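You operate a simulated robot arm through the tools that you are given. There is no shell and no other tool. Be economical: measure what you need, move in short steps, check, and stop when the job is done.

You are at the controls of a simulated robot arm. One attempt, no reset.

## Task
Put the string spool marked "G" from the bench top on the wall side on the blue packet and the string spool labelled "D" on the bench top at the stairs end.
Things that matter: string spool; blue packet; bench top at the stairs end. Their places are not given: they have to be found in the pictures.

Only the result counts: the job must be done as asked and must still hold three seconds after the hand-in. Knocking over, shifting, dropping, spilling or breaking anything else fails it.

## Robot
A 7-joint arm with a two-finger parallel gripper, fixed in place. Base frame: the origin is at the foot of the arm, x ahead of it, y to its left, z up; the work surface is at about z = 790. Lengths are in mm, angles in degrees, forces in N, time in s.
With the tool pointing down near the work surface it reaches from about 220 to 680 mm from the base axis. Its first joint turns from -66.0 to 66.0 degrees. Payload 2.4 kg.
The tool frame sits at the grasp point between the pads (the TCP): z along the fingers, y along the line on which they close. The tips reach 30 mm beyond it. Largest opening 94 mm; finger width 28, thickness 10; the body of the gripper, 50 by 96 mm, starts 55 mm behind the TCP.
Orientation is that of the tool frame in the base frame, as [roll, pitch, yaw] about the fixed x, y, z axes, in that order (R = Rz(yaw) Ry(pitch) Rx(roll)). With the fingers straight down and closing along the base's y, the tool's x points along the base's -x, its y along +y and its z along -z.

## Interface
- The arm moves only by the tool arm_command. Its argument "series" is a list of rows, each a list of 4 numbers: the shift along the tool's x, y, z in mm, then the turn about the tool's z in degrees. In form: [[tx, ty, tz, spin], ...]. A call has 1 to 12 rows; each row is the pose to reach, as a shift and turn from the pose commanded when the call began, along the tool's axes at that moment. "hand" is the finger opening in mm, from 0 to 94, set as the call begins (left out, the last holds). Each row takes 0.2 s and may step no farther than 50 mm and 8.6 degrees from the row before; otherwise, or with a gripper value out of range, the whole call is refused. Where a pose cannot be reached the arm comes as near as it can. A force on the tool above 40 N (or 10 N above the force at the start of the call, whichever is more), or a blocked arm, ends the call early, and 0.2 s more pass. The fingers move at their own pace (about 153 mm/s each) and stop on an object; they squeeze with about 35 N. The grip force told is the motor's: it shows also when the fingers shut on nothing. Time passes only in rows, and 0.2 s behind the last, so rows that repeat a pose let the fingers close. The reply holds the time, the measured pose of the TCP, the force on the tool along the base axes, the opening and the grip force, in the units named above and with some noise, and new pictures: "views" is both (left out), scene, wrist or none.
- Cameras (640 x 400 px; columns grow to the right, rows downward): "scene" is fixed at [40.8, 479.8, 1437.7]; the picture's right is [-0.72, -0.69, 0.00], its down [-0.43, 0.45, -0.78] and it looks along [0.54, -0.56, -0.62] (base axes); focal length 362 px, centre (320, 200). "wrist" rides on the gripper at [-37, 0, -58] in the tool frame; the picture's right is [0.00, -1.00, 0.00], its down [0.97, 0.00, -0.24] and it looks along [0.24, 0.00, 0.97] (tool axes); focal length 218 px, centre (320, 200).
- measure_at(camera, pixels): for up to 12 pixels [column, row] of the newest picture of that camera ("zoom" is the newest enlarged one), the place [x, y, z] in the base frame of the surface seen there, good to about 2 mm. The clock stands still meanwhile.
- inspect(camera, box): a new picture of the part [left, top, right, bottom] of that camera's present view, enlarged. The clock stands still meanwhile.
- close_job(): hands the job in; it is judged then, once.

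Go step by step. Measure first, check grasps and placings, and put right what went wrong. The budget is 60 turns and 120 pictures, counting those below and the enlarged ones. Unless the task says otherwise, let go and move clear before handing in, and close with one line.

The tools are called by a JSON object that holds its "name" and its "arguments". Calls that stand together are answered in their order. arm_command: Moves the arm, as the interface text tells. Its arguments: {"type":"object","properties":{"series":{"type":"array","items":{"type":"array","items":{"type":"number"}}},"hand":{"type":"number"},"views":{"type":"string","enum":["both","scene","wrist","none"]}},"required":["series"]} The other tools are called the same way: measure_at (camera, pixels) gives the place of the surface under pixels of a picture; inspect (camera, box) takes an enlarged picture of a part of a camera's view; close_job () hands the job in.

At the start:

```text
t: 0.0
tool_pos: [378.8, -39.3, 1037.9]
ee_rot: [-180.0, -0.1, 180.0]
force: [1.2, -0.4, 0.2]
opening: 94.0
gripper_force: 0.0
```

scene: 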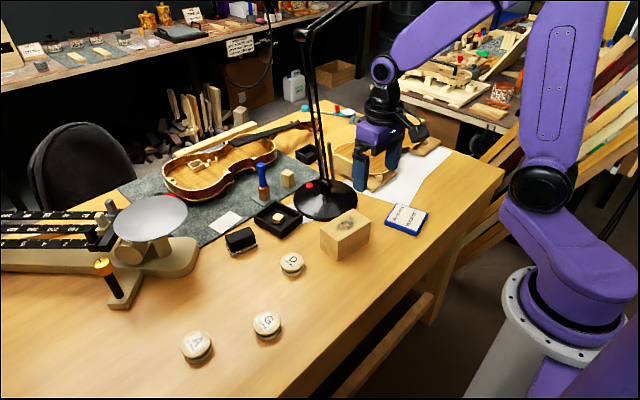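
wrist: 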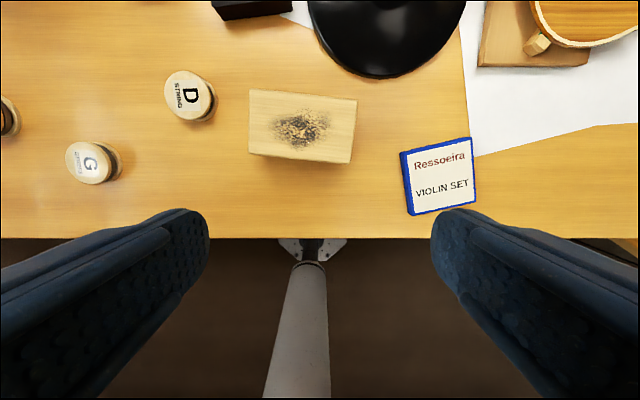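

The scene shows spools D (292,262), G (267,324), A (197,345) and a blue packet (406,219). I'll enlarge the views to identify the stairs end and any other spools.

{"name": "inspect", "arguments": {"camera": "scene", "box": [320, 80, 640, 280]}}

{"name": "inspect", "arguments": {"camera": "scene", "box": [0, 0, 320, 200]}}

{"name": "inspect", "arguments": {"camera": "scene", "box": [150, 200, 450, 388]}}

{"name": "measure_at", "arguments": {"camera": "scene", "pixels": [[292, 259], [266, 320], [196, 342], [404, 217], [392, 222], [413, 229], [425, 213], [403, 204], [345, 223], [440, 190], [470, 185], [430, 240]]}}

```text
2.00 times, centred on (480, 180) of scene
```

zoom: 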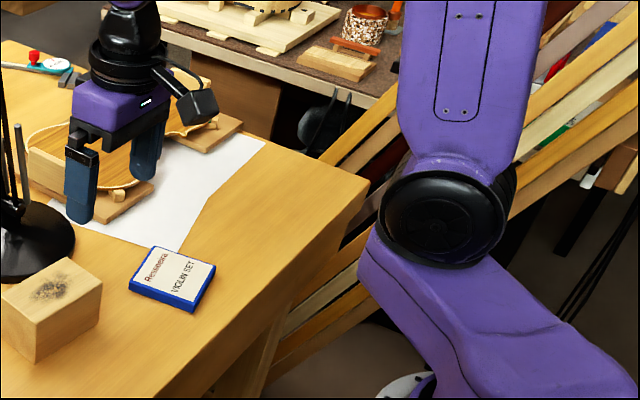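

```text
2.00 times, centred on (160, 100) of scene
```

zoom: 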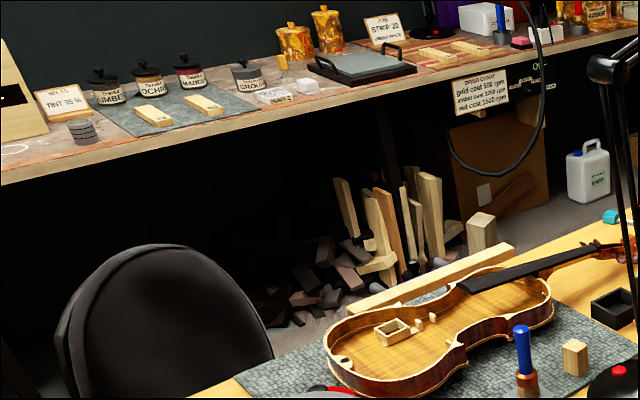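

```text
2.13 times, centred on (300, 294) of scene
```

zoom: 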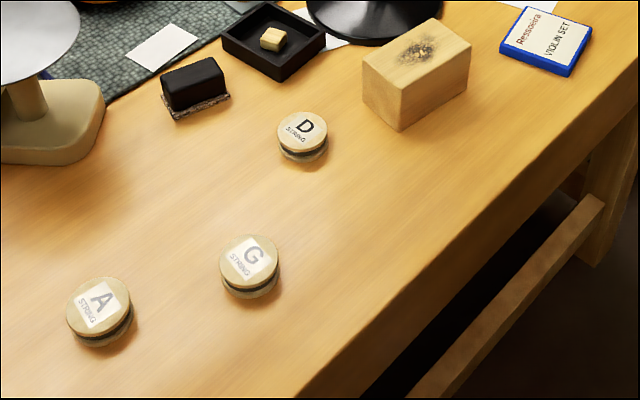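

```text
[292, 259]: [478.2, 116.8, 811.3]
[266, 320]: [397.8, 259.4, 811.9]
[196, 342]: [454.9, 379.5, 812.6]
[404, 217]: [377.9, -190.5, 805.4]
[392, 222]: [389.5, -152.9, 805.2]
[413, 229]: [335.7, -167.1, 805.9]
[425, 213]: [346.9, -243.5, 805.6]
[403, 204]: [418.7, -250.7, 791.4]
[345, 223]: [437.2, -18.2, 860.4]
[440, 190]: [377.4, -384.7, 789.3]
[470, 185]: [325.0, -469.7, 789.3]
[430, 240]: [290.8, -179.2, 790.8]
```

I see three spools on the bench's left part, and diagonal timber at the right edge (600,120). I'll enlarge those areas to see which end the stairs are on.

{"name": "inspect", "arguments": {"camera": "scene", "box": [480, 0, 640, 100]}}

{"name": "inspect", "arguments": {"camera": "scene", "box": [400, 100, 640, 250]}}

{"name": "inspect", "arguments": {"camera": "scene", "box": [240, 0, 480, 150]}}

{"name": "measure_at", "arguments": {"camera": "scene", "pixels": [[625, 90], [600, 130], [570, 150], [490, 210], [460, 280], [20, 5], [80, 10], [300, 80], [420, 10], [620, 210]]}}

```text
4.00 times, centred on (560, 50) of scene
```

zoom: 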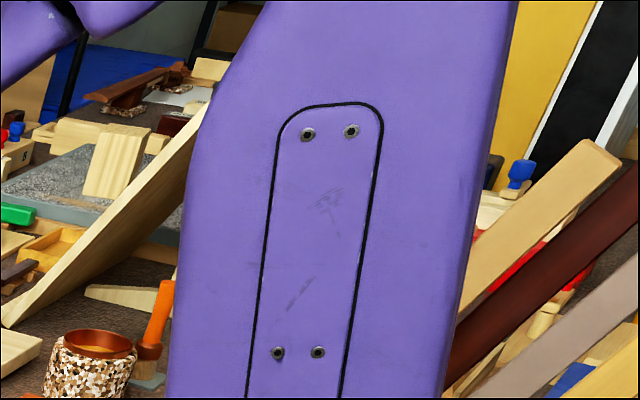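

```text
2.67 times, centred on (520, 175) of scene
```

zoom: 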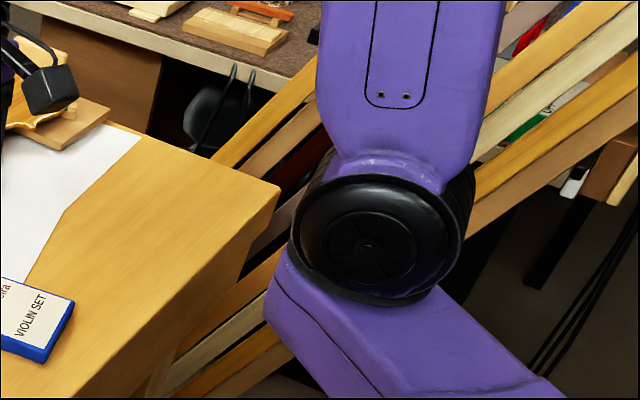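

```text
2.67 times, centred on (360, 75) of scene
```

zoom: 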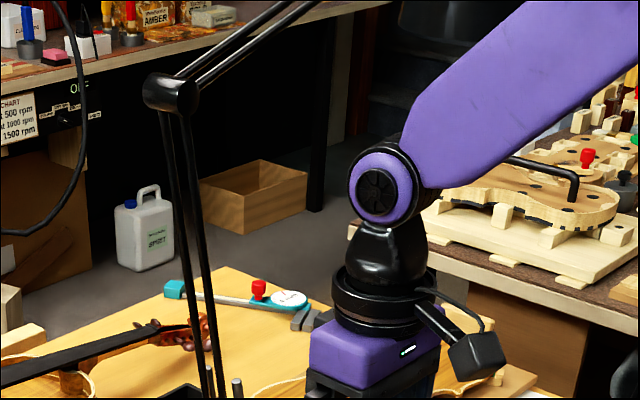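

```text
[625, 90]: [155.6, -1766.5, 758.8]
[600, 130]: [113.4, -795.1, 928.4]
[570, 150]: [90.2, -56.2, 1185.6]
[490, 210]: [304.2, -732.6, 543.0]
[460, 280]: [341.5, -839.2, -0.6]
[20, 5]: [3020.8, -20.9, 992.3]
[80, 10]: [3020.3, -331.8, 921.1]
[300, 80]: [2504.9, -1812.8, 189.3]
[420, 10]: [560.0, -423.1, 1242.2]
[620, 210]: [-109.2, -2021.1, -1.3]
```

There are step-like dark shapes near scene (400,30). I'll enlarge there.

{"name": "inspect", "arguments": {"camera": "scene", "box": [360, 0, 456, 60]}}

{"name": "measure_at", "arguments": {"camera": "scene", "pixels": [[400, 15], [392, 30], [385, 42], [395, 22], [500, 10], [630, 10]]}}

```text
6.67 times, centred on (408, 30) of scene
```

zoom: 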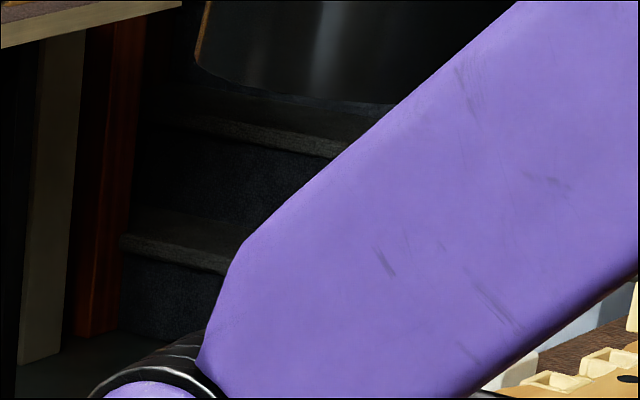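

```text
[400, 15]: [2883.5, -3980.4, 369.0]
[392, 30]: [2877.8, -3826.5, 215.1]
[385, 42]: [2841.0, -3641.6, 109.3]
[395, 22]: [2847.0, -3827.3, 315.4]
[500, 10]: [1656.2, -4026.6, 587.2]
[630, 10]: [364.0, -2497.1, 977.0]
```

The stairs lie toward -y (2880,-3900), so the stairs end is the bench's right end past the packet. Now I measure spool edges and the free area there.

{"name": "measure_at", "arguments": {"camera": "scene", "pixels": [[281, 260], [303, 260], [292, 253], [292, 268], [253, 322], [279, 321], [265, 312], [267, 330], [384, 222], [400, 203], [428, 212], [416, 232]]}}

{"name": "measure_at", "arguments": {"camera": "scene", "pixels": [[502, 170], [490, 185], [470, 165], [450, 180], [455, 205], [465, 220], [410, 195], [425, 185], [452, 153], [440, 148], [480, 200], [459, 190]]}}

{"name": "inspect", "arguments": {"camera": "wrist", "box": [0, 50, 256, 210]}}

```text
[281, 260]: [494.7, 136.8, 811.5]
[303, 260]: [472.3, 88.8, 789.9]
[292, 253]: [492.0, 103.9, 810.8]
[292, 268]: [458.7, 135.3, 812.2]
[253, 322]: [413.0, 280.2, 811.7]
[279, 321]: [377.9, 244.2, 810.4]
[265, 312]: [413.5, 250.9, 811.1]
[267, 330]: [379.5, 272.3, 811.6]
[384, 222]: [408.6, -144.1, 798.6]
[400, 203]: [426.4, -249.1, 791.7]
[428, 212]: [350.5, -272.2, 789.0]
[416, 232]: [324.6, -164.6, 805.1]
```

```text
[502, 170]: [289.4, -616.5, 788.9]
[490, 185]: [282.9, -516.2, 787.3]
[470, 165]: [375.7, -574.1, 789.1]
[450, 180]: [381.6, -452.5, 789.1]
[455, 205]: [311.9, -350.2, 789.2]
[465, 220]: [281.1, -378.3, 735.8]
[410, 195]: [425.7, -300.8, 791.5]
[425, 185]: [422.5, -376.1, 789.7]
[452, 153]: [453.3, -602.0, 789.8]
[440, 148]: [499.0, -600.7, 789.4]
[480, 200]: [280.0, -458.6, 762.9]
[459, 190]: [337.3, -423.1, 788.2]
```

```text
2.50 times, centred on (128, 130) of wrist
```

zoom: 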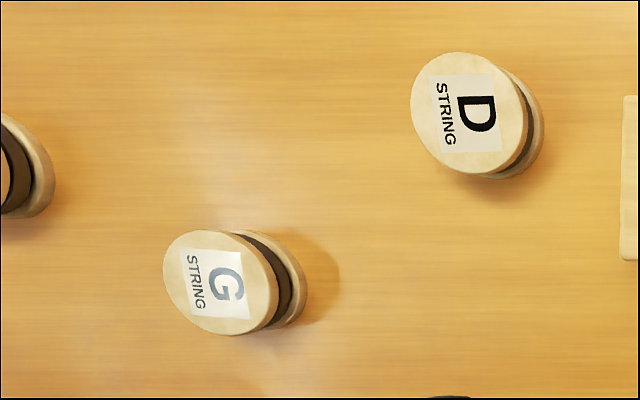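

G's centre is near (396,262) and D's near (476,120), tops at z≈812, diameter ≈50. I'll move above G at z≈920.

{"name": "arm_command", "arguments": {"series": [[-2, 38, 0, 0], [-4, 76, 15, 0], [-6, 114, 30, 0], [-8, 152, 50, 0], [-10, 190, 70, 0], [-13, 228, 90, 0], [-15, 265, 105, 0], [-17, 301, 118, 0], [-17, 301, 118, 0]], "hand": 94}}

```text
t: 2.0
tool_pos: [396.4, 263.3, 918.0]
ee_rot: [-180.0, 0.1, 179.9]
force: [0.0, 0.4, -0.3]
opening: 94.1
gripper_force: 0.2
```

scene: 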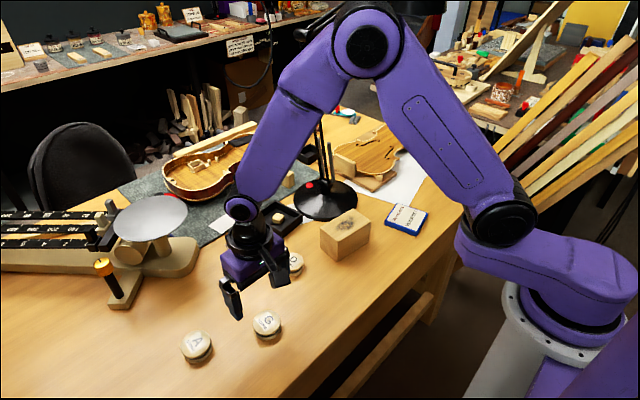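
wrist: 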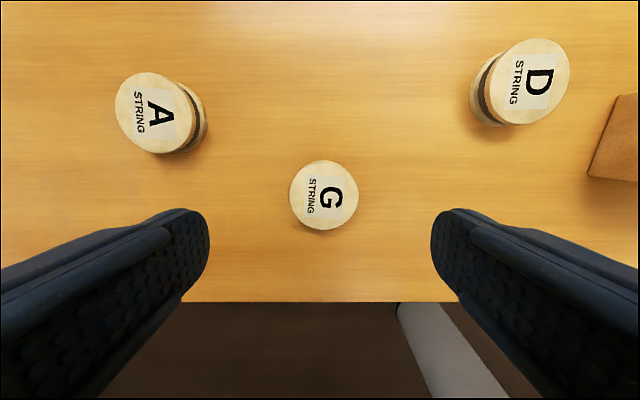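

G sits at wrist (324,195). I'll measure its rim, and the others', for exact centres.

{"name": "measure_at", "arguments": {"camera": "wrist", "pixels": [[292, 195], [356, 195], [324, 162], [324, 227], [324, 195], [503, 80], [566, 80], [535, 42], [530, 120], [300, 250]]}}

```text
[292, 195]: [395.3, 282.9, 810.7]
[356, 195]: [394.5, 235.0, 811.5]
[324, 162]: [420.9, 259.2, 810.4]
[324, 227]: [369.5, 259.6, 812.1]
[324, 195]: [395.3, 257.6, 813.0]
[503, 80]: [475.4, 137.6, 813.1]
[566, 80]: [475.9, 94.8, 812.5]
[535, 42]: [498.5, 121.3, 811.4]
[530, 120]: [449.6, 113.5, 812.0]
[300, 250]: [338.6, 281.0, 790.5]
```

G's centre is (395,259), radius ≈25. Descending so the tips are about 3 mm above the bench.

{"name": "arm_command", "arguments": {"series": [[1, -4, 40, 0], [1, -4, 75, 0], [1, -4, 95, 0], [1, -4, 95, 0]], "views": "none"}}

{"name": "arm_command", "arguments": {"series": [[0, 0, 0, 0], [0, 0, 0, 0], [0, 0, 0, 0]], "hand": 30}}

```text
t: 3.0
tool_pos: [395.5, 256.8, 822.2]
ee_rot: [-180.0, 0.0, 180.0]
force: [0.4, -0.4, -0.3]
opening: 93.9
gripper_force: 0.0
```

```text
t: 3.8
tool_pos: [394.9, 258.0, 820.8]
ee_rot: [180.0, 0.0, -180.0]
force: [0.6, 0.3, -0.6]
opening: 51.5
gripper_force: 35.0
```

scene: 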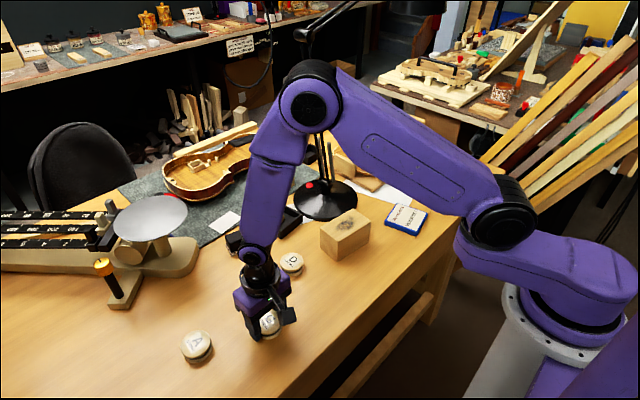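
wrist: 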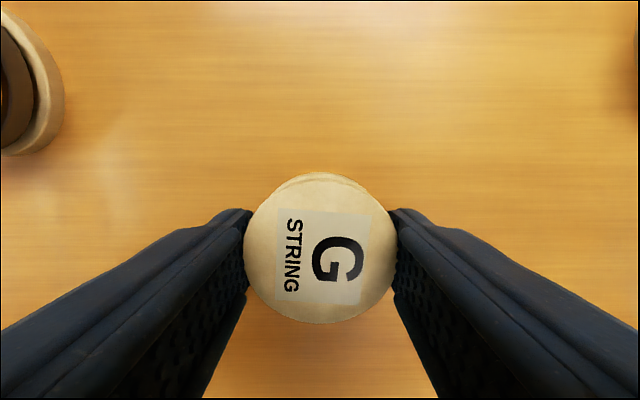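

G is gripped (opening 51.5, 35 N). Lift and carry toward the packet.

{"name": "arm_command", "arguments": {"series": [[0, 0, -43, 0], [0, 0, -86, 0], [0, 0, -130, 0], [0, 0, -130, 0]]}}

{"name": "arm_command", "arguments": {"series": [[2, -42, 0, 0], [4, -84, 0, 0], [6, -126, 0, 0], [8, -168, 0, 0], [10, -210, 0, 0], [12, -252, 0, 0], [14, -294, 0, 0], [16, -336, 0, 0], [18, -378, 0, 0], [20, -420, 0, 0], [23, -453, 0, 0], [23, -453, 0, 0]]}}

```text
t: 4.8
tool_pos: [394.3, 259.7, 954.7]
ee_rot: [179.9, 0.1, -180.0]
force: [-0.7, 0.3, -0.3]
opening: 51.6
gripper_force: 35.1
```

scene: 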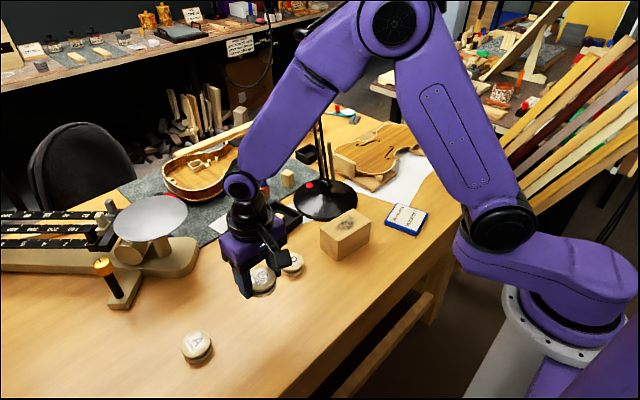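
wrist: 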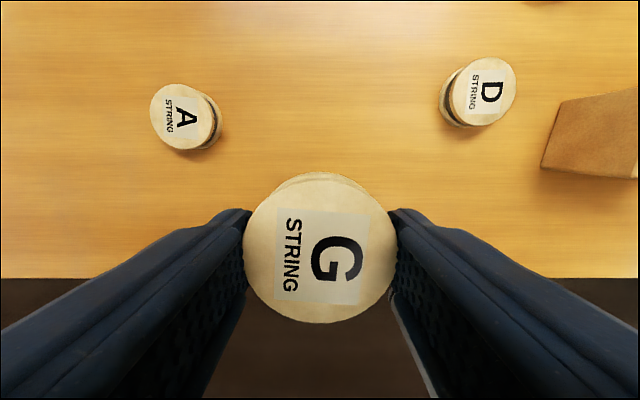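

```text
t: 7.4
tool_pos: [368.2, -194.4, 951.8]
ee_rot: [180.0, 0.1, -180.0]
force: [0.3, -0.3, -0.5]
opening: 51.6
gripper_force: 34.8
```

scene: 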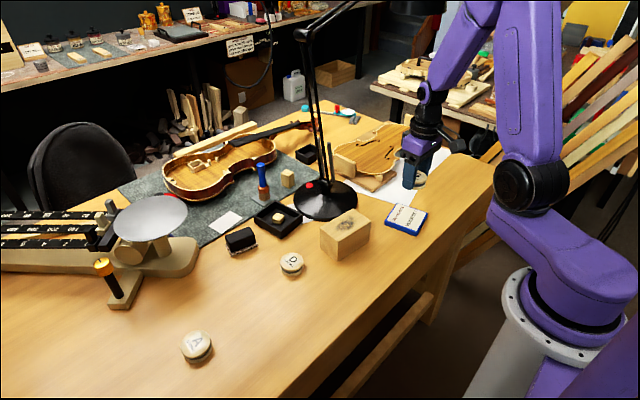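
wrist: 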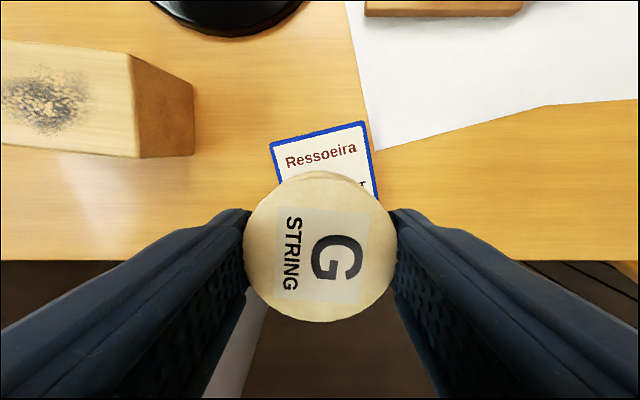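

The packet is visible in the scene at (406,218) unobstructed. I'll enlarge it and measure its corners.

{"name": "inspect", "arguments": {"camera": "scene", "box": [366, 194, 446, 244]}}

{"name": "measure_at", "arguments": {"camera": "wrist", "pixels": [[272, 145], [363, 124], [376, 190], [320, 155]]}}

```text
8.00 times, centred on (406, 219) of scene
```

zoom: 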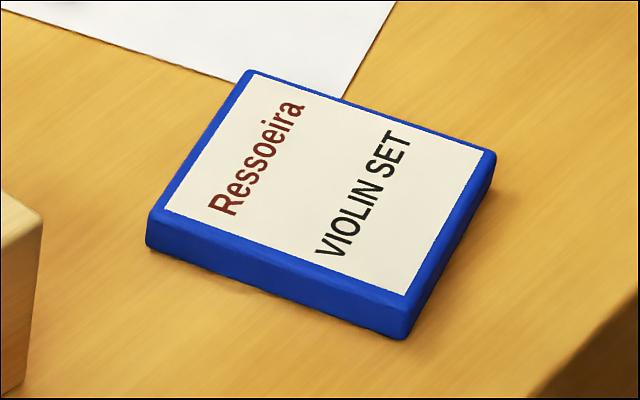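

```text
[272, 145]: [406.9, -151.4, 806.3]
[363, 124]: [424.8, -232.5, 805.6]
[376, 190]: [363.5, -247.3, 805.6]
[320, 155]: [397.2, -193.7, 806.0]
```

{"name": "measure_at", "arguments": {"camera": "zoom", "pixels": [[151, 214], [250, 74], [488, 154], [408, 300], [322, 185]]}}

```text
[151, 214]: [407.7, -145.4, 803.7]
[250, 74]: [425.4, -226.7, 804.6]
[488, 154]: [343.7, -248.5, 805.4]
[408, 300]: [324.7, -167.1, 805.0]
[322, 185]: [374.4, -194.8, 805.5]
```

The packet centre is (375,-197), top z≈805.5. I'll lower G to about 2 mm above contact, slowly.

{"name": "arm_command", "arguments": {"series": [[-3, -2, 40, 0], [-3, -2, 80, 0], [-3, -2, 100, 0], [-3, -2, 108, 0], [-3, -2, 112, 0], [-3, -2, 112, 0]]}}

```text
t: 8.8
tool_pos: [374.2, -197.5, 840.0]
ee_rot: [-180.0, 0.0, 180.0]
force: [0.2, -0.1, -0.6]
opening: 51.5
gripper_force: 34.8
```

scene: 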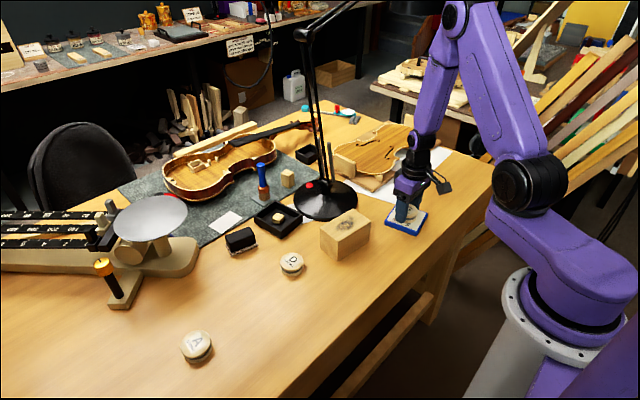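
wrist: 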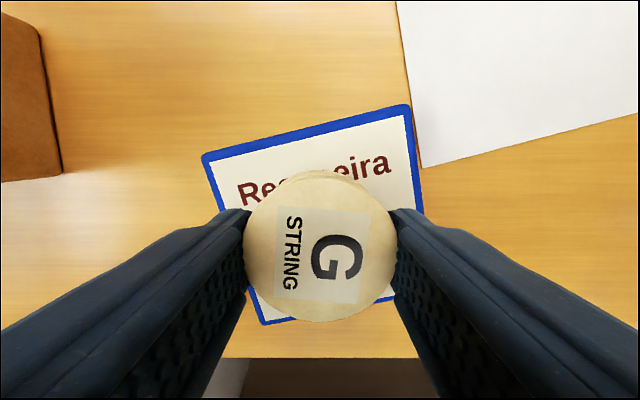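

G is centred over the packet with no contact force yet. I'll ease down 1–3 mm.

{"name": "arm_command", "arguments": {"series": [[0, 0, 1, 0], [0, 0, 1, 0]], "views": "none"}}

{"name": "arm_command", "arguments": {"series": [[0, 0, 1, 0], [0, 0, 1, 0]], "views": "none"}}

{"name": "inspect", "arguments": {"camera": "scene", "box": [366, 184, 446, 244]}}

```text
t: 9.4
tool_pos: [375.4, -198.1, 839.0]
ee_rot: [180.0, 0.0, -179.9]
force: [-0.7, 0.7, -0.2]
opening: 51.8
gripper_force: 35.3
```

```text
t: 10.0
tool_pos: [374.9, -197.1, 838.7]
ee_rot: [180.0, -0.1, 180.0]
force: [-0.5, -0.3, -1.0]
opening: 51.7
gripper_force: 34.5
```

```text
6.67 times, centred on (406, 214) of scene
```

zoom: 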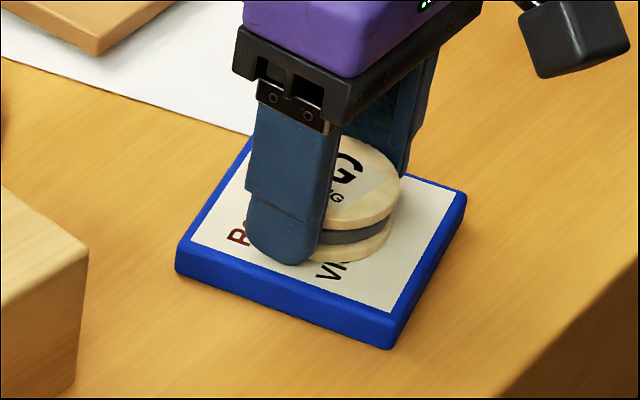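

Very close to contact with no force yet; one more small step, then release.

{"name": "arm_command", "arguments": {"series": [[0, 0, 1, 0], [0, 0, 1, 0]], "views": "none"}}

{"name": "arm_command", "arguments": {"series": [[0, 0, 0, 0], [0, 0, 0, 0], [0, 0, 0, 0]], "hand": 80, "views": "none"}}

{"name": "arm_command", "arguments": {"series": [[0, 0, -30, 0], [0, 0, -70, 0], [0, 0, -115, 0], [0, 0, -115, 0]]}}

```text
t: 10.6
tool_pos: [375.4, -197.5, 837.3]
ee_rot: [180.0, 0.0, 180.0]
force: [-0.6, 0.8, 0.7]
opening: 51.7
gripper_force: 35.2
```

```text
t: 11.4
tool_pos: [373.9, -197.5, 838.6]
ee_rot: [-180.0, 0.0, 180.0]
force: [-0.3, 0.3, 0.4]
opening: 80.0
gripper_force: 0.1
```

```text
t: 12.4
tool_pos: [371.0, -197.6, 952.1]
ee_rot: [179.9, -0.1, 179.9]
force: [0.0, -0.5, -0.2]
opening: 80.0
gripper_force: 0.1
```

scene: 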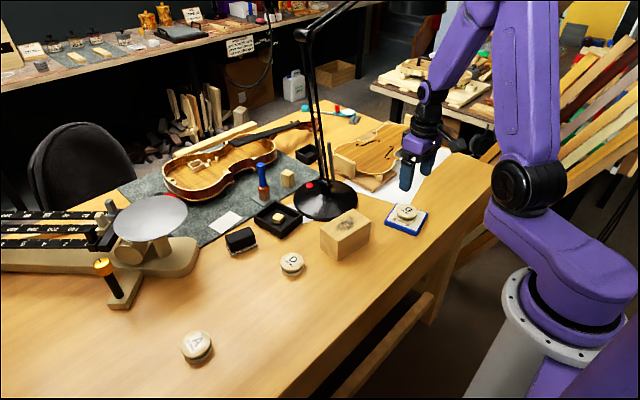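
wrist: 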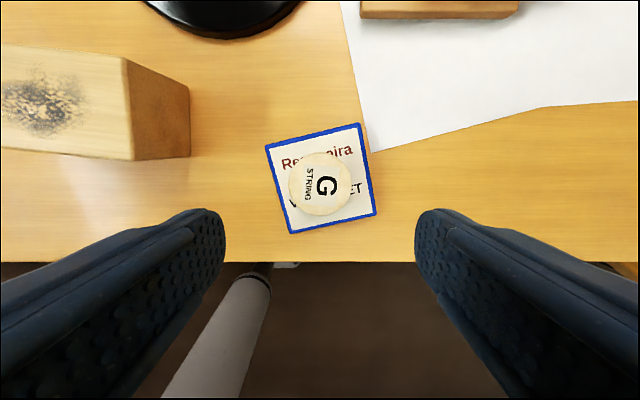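

G rests centred on the packet. Before going to D at (474,116), I measure the lamp and obstacles near D.

{"name": "measure_at", "arguments": {"camera": "scene", "pixels": [[322, 180], [315, 100], [308, 50], [320, 160], [323, 218], [322, 242], [243, 249], [255, 240], [278, 235], [300, 218], [338, 258], [312, 130]]}}

```text
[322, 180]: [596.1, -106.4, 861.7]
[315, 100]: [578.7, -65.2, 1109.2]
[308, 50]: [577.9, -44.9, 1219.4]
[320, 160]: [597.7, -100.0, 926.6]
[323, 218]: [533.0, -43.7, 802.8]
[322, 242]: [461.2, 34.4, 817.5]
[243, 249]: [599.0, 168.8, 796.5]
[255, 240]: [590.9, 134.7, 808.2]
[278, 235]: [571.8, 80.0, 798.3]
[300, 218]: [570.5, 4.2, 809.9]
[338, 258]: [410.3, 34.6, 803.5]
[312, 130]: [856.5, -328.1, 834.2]
```

Lamp stays at x≥578 and the block's edge is y≤35, so the way is clear. I'll move above D.

{"name": "arm_command", "arguments": {"series": [[-6, 40, 0, 0], [-12, 80, 0, 0], [-18, 120, 0, 0], [-24, 160, 0, 0], [-32, 200, 0, 0], [-48, 235, 0, 0], [-68, 265, 10, 0], [-85, 292, 25, 0], [-99, 313, 35, 0], [-99, 313, 35, 0]], "views": "wrist"}}

```text
t: 14.6
tool_pos: [473.7, 115.7, 916.9]
ee_rot: [-180.0, 0.0, 179.9]
force: [0.6, -0.1, -0.2]
opening: 80.0
gripper_force: 0.1
```

wrist: 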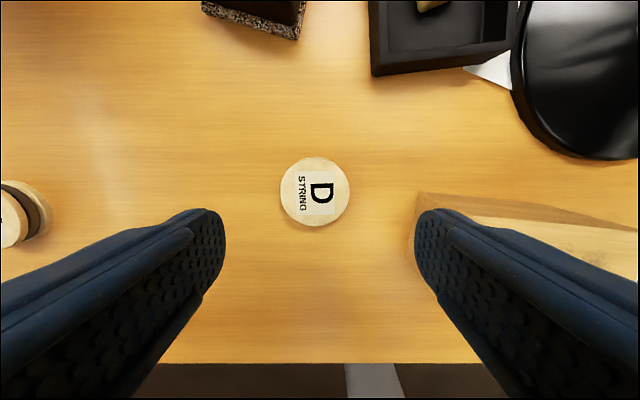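

{"name": "measure_at", "arguments": {"camera": "wrist", "pixels": [[283, 191], [347, 191], [315, 159], [315, 223], [420, 200], [408, 230], [425, 240]]}}

```text
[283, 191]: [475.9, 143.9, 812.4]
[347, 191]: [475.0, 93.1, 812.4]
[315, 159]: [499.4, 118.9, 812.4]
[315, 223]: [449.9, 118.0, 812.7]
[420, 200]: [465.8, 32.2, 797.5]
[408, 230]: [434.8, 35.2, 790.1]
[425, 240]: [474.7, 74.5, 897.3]
```

D's centre is (475,118) and the block edge at y≈35 leaves over 30 mm for the finger. Descend and grip.

{"name": "arm_command", "arguments": {"series": [[-1, 2, 40, 0], [-1, 2, 75, 0], [-1, 2, 95, 0], [-1, 2, 95, 0]], "views": "none"}}

{"name": "arm_command", "arguments": {"series": [[0, 0, 0, 0], [0, 0, 0, 0], [0, 0, 0, 0]], "hand": 30, "views": "none"}}

{"name": "arm_command", "arguments": {"series": [[0, 0, -43, 0], [0, 0, -86, 0], [0, 0, -130, 0], [0, 0, -130, 0]]}}

```text
t: 15.6
tool_pos: [477.7, 116.4, 819.0]
ee_rot: [-179.9, 0.0, 180.0]
force: [0.1, -0.2, -0.5]
opening: 80.3
gripper_force: 0.1
```

```text
t: 16.4
tool_pos: [476.9, 116.4, 820.7]
ee_rot: [179.9, 0.0, -180.0]
force: [0.2, -0.1, -0.4]
opening: 51.6
gripper_force: 34.4
```

```text
t: 17.4
tool_pos: [475.9, 113.8, 955.6]
ee_rot: [180.0, -0.1, 179.9]
force: [-0.2, -0.3, -0.4]
opening: 52.0
gripper_force: 35.0
```

scene: 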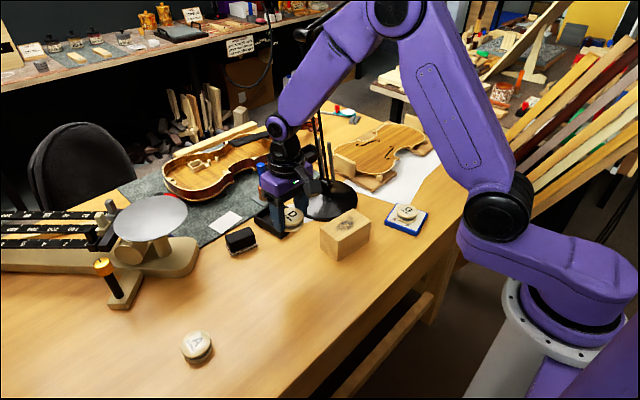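
wrist: 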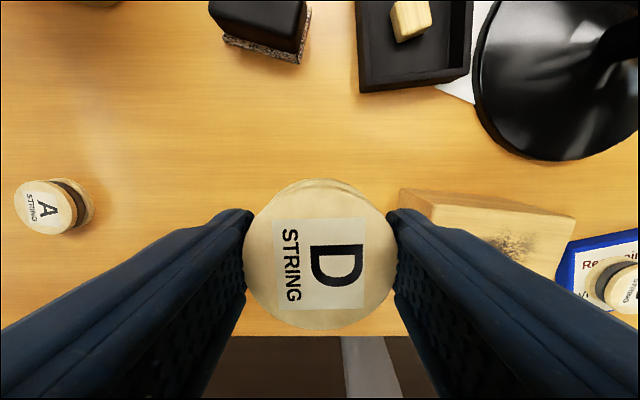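

D is held and lifted. I'll retrace clear of the lamp, then carry it to about (340,-445).

{"name": "arm_command", "arguments": {"series": [[30, -35, 0, 0], [60, -70, 0, 0], [80, -112, 0, 0], [90, -157, 0, 0], [96, -203, 0, 0], [102, -249, 0, 0], [108, -295, 0, 0], [112, -341, 0, 0], [116, -387, 0, 0], [120, -433, 0, 0], [124, -475, 0, 0], [124, -475, 0, 0]], "views": "none"}}

{"name": "arm_command", "arguments": {"series": [[5, -44, 0, 0], [11, -88, 0, 0], [11, -88, 0, 0]]}}

```text
t: 20.0
tool_pos: [351.9, -358.2, 951.4]
ee_rot: [-180.0, 0.0, 179.8]
force: [-0.1, -0.7, -1.1]
opening: 51.8
gripper_force: 35.1
```

```text
t: 20.8
tool_pos: [341.4, -444.7, 951.1]
ee_rot: [179.9, 0.0, -179.9]
force: [0.2, 0.7, -0.1]
opening: 51.8
gripper_force: 35.2
```

scene: 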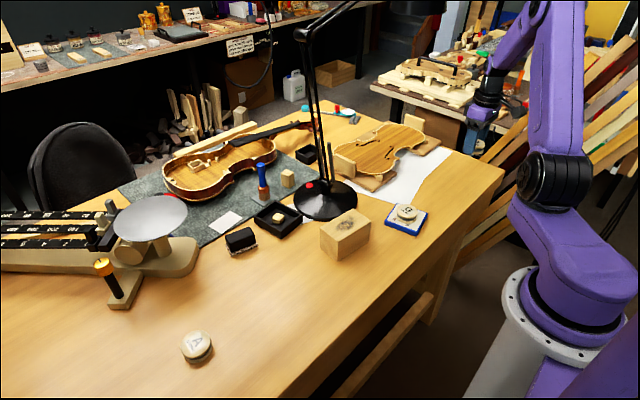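
wrist: 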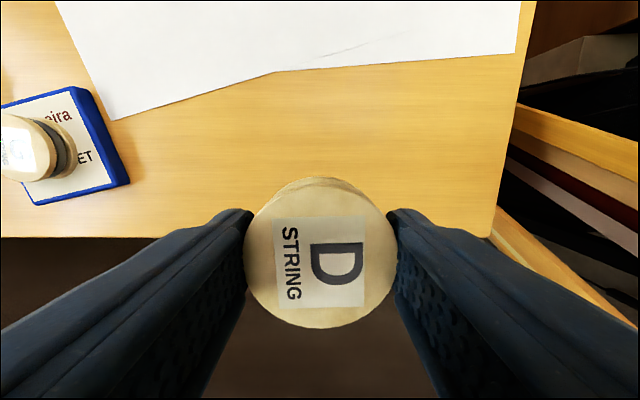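

The bench end shows at wrist (505,180) and the front edge at row 237. I measure those to confirm the spot.

{"name": "measure_at", "arguments": {"camera": "wrist", "pixels": [[488, 232], [500, 170], [515, 60], [200, 233], [340, 150], [340, 72], [400, 190]]}}

```text
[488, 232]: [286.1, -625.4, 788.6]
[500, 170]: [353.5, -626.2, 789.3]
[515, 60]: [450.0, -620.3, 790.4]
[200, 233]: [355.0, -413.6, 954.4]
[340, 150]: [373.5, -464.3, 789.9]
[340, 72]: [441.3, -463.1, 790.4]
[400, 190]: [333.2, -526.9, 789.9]
```

Free bare wood spans x 283–438 and y down to -623; I'll set D at about (355,-450). Lowering.

{"name": "arm_command", "arguments": {"series": [[-8, -3, 40, 0], [-15, -5, 80, 0], [-15, -5, 110, 0], [-15, -5, 122, 0], [-15, -5, 128, 0], [-15, -5, 128, 0]]}}

{"name": "inspect", "arguments": {"camera": "scene", "box": [416, 154, 496, 204]}}

```text
t: 22.2
tool_pos: [355.7, -451.2, 822.7]
ee_rot: [180.0, -0.1, -180.0]
force: [0.9, 0.9, -0.2]
opening: 51.9
gripper_force: 35.0
```

scene: 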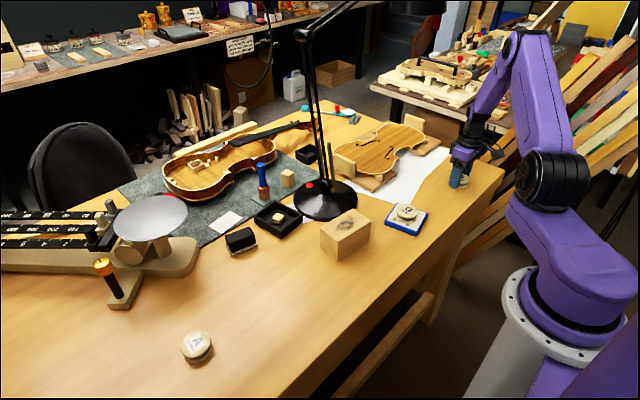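
wrist: 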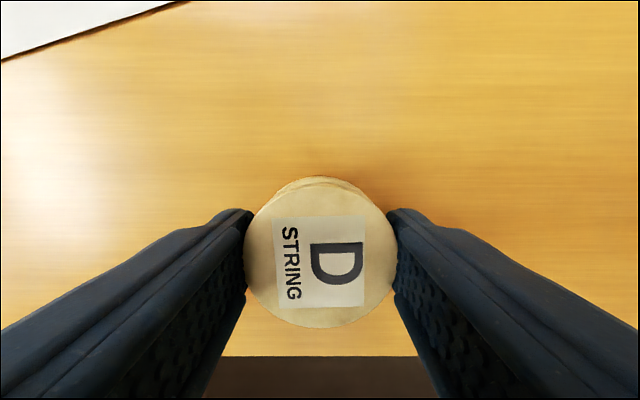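

```text
8.00 times, centred on (456, 179) of scene
```

zoom: 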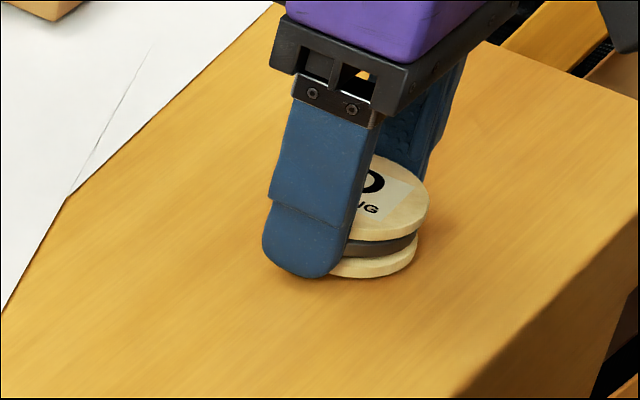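

D is about 2 mm above the bench. Ease down 2 mm more, release, and rise.

{"name": "arm_command", "arguments": {"series": [[0, 0, 1, 0], [0, 0, 2, 0], [0, 0, 2, 0]], "views": "none"}}

{"name": "arm_command", "arguments": {"series": [[0, 0, 0, 0], [0, 0, 0, 0], [0, 0, 0, 0]], "hand": 80, "views": "none"}}

{"name": "arm_command", "arguments": {"series": [[0, 0, -30, 0], [0, 0, -70, 0], [0, 0, -115, 0], [0, 0, -150, 0], [0, 0, -150, 0], [0, 0, -150, 0]]}}

{"name": "inspect", "arguments": {"camera": "scene", "box": [340, 140, 500, 240]}}

```text
t: 23.0
tool_pos: [354.9, -450.5, 823.2]
ee_rot: [180.0, 0.0, 179.9]
force: [-0.1, 0.5, -0.1]
opening: 51.7
gripper_force: 35.2
```

```text
t: 23.8
tool_pos: [355.5, -449.8, 822.2]
ee_rot: [179.9, 0.1, -180.0]
force: [-0.5, -0.6, -0.4]
opening: 80.2
gripper_force: 0.1
```

```text
t: 25.2
tool_pos: [355.7, -452.0, 976.0]
ee_rot: [180.0, 0.0, -180.0]
force: [-0.2, 1.0, 0.5]
opening: 79.9
gripper_force: 0.0
```

scene: 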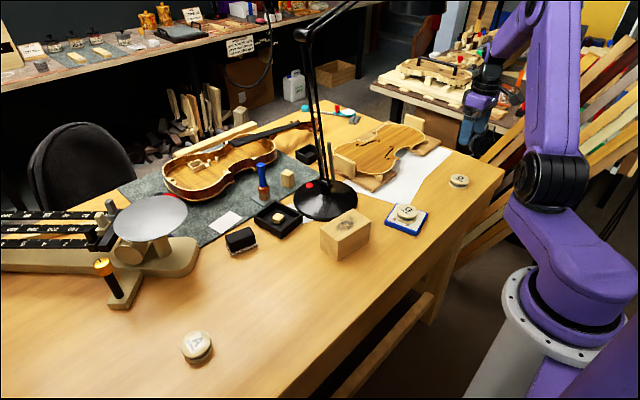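
wrist: 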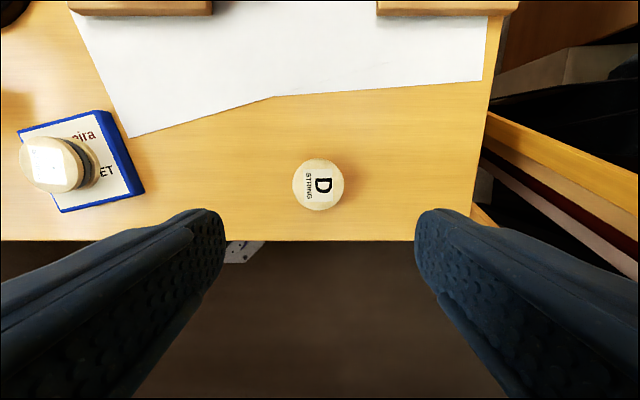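

```text
4.00 times, centred on (420, 190) of scene
```

zoom: 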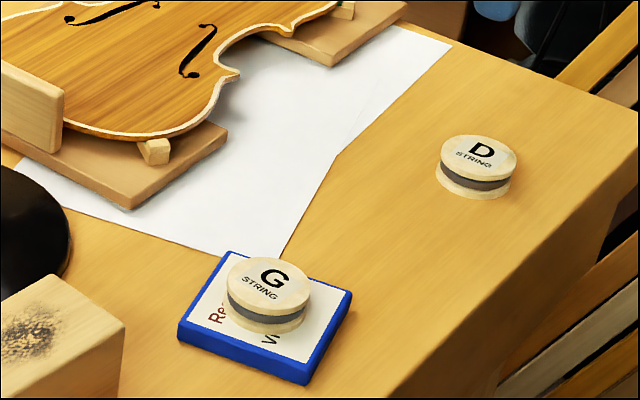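

G stands flat on the blue packet (scene 406,212) and D stands on bare bench at the stairs end (459,180). The gripper is clear and nothing else has moved, so I'm handing in.

{"name": "close_job", "arguments": {}}

```text
The job is handed in.
```

Spool G is on the blue packet, spool D is on the bench top at the stairs end, the gripper is clear of both, and the job is handed in.
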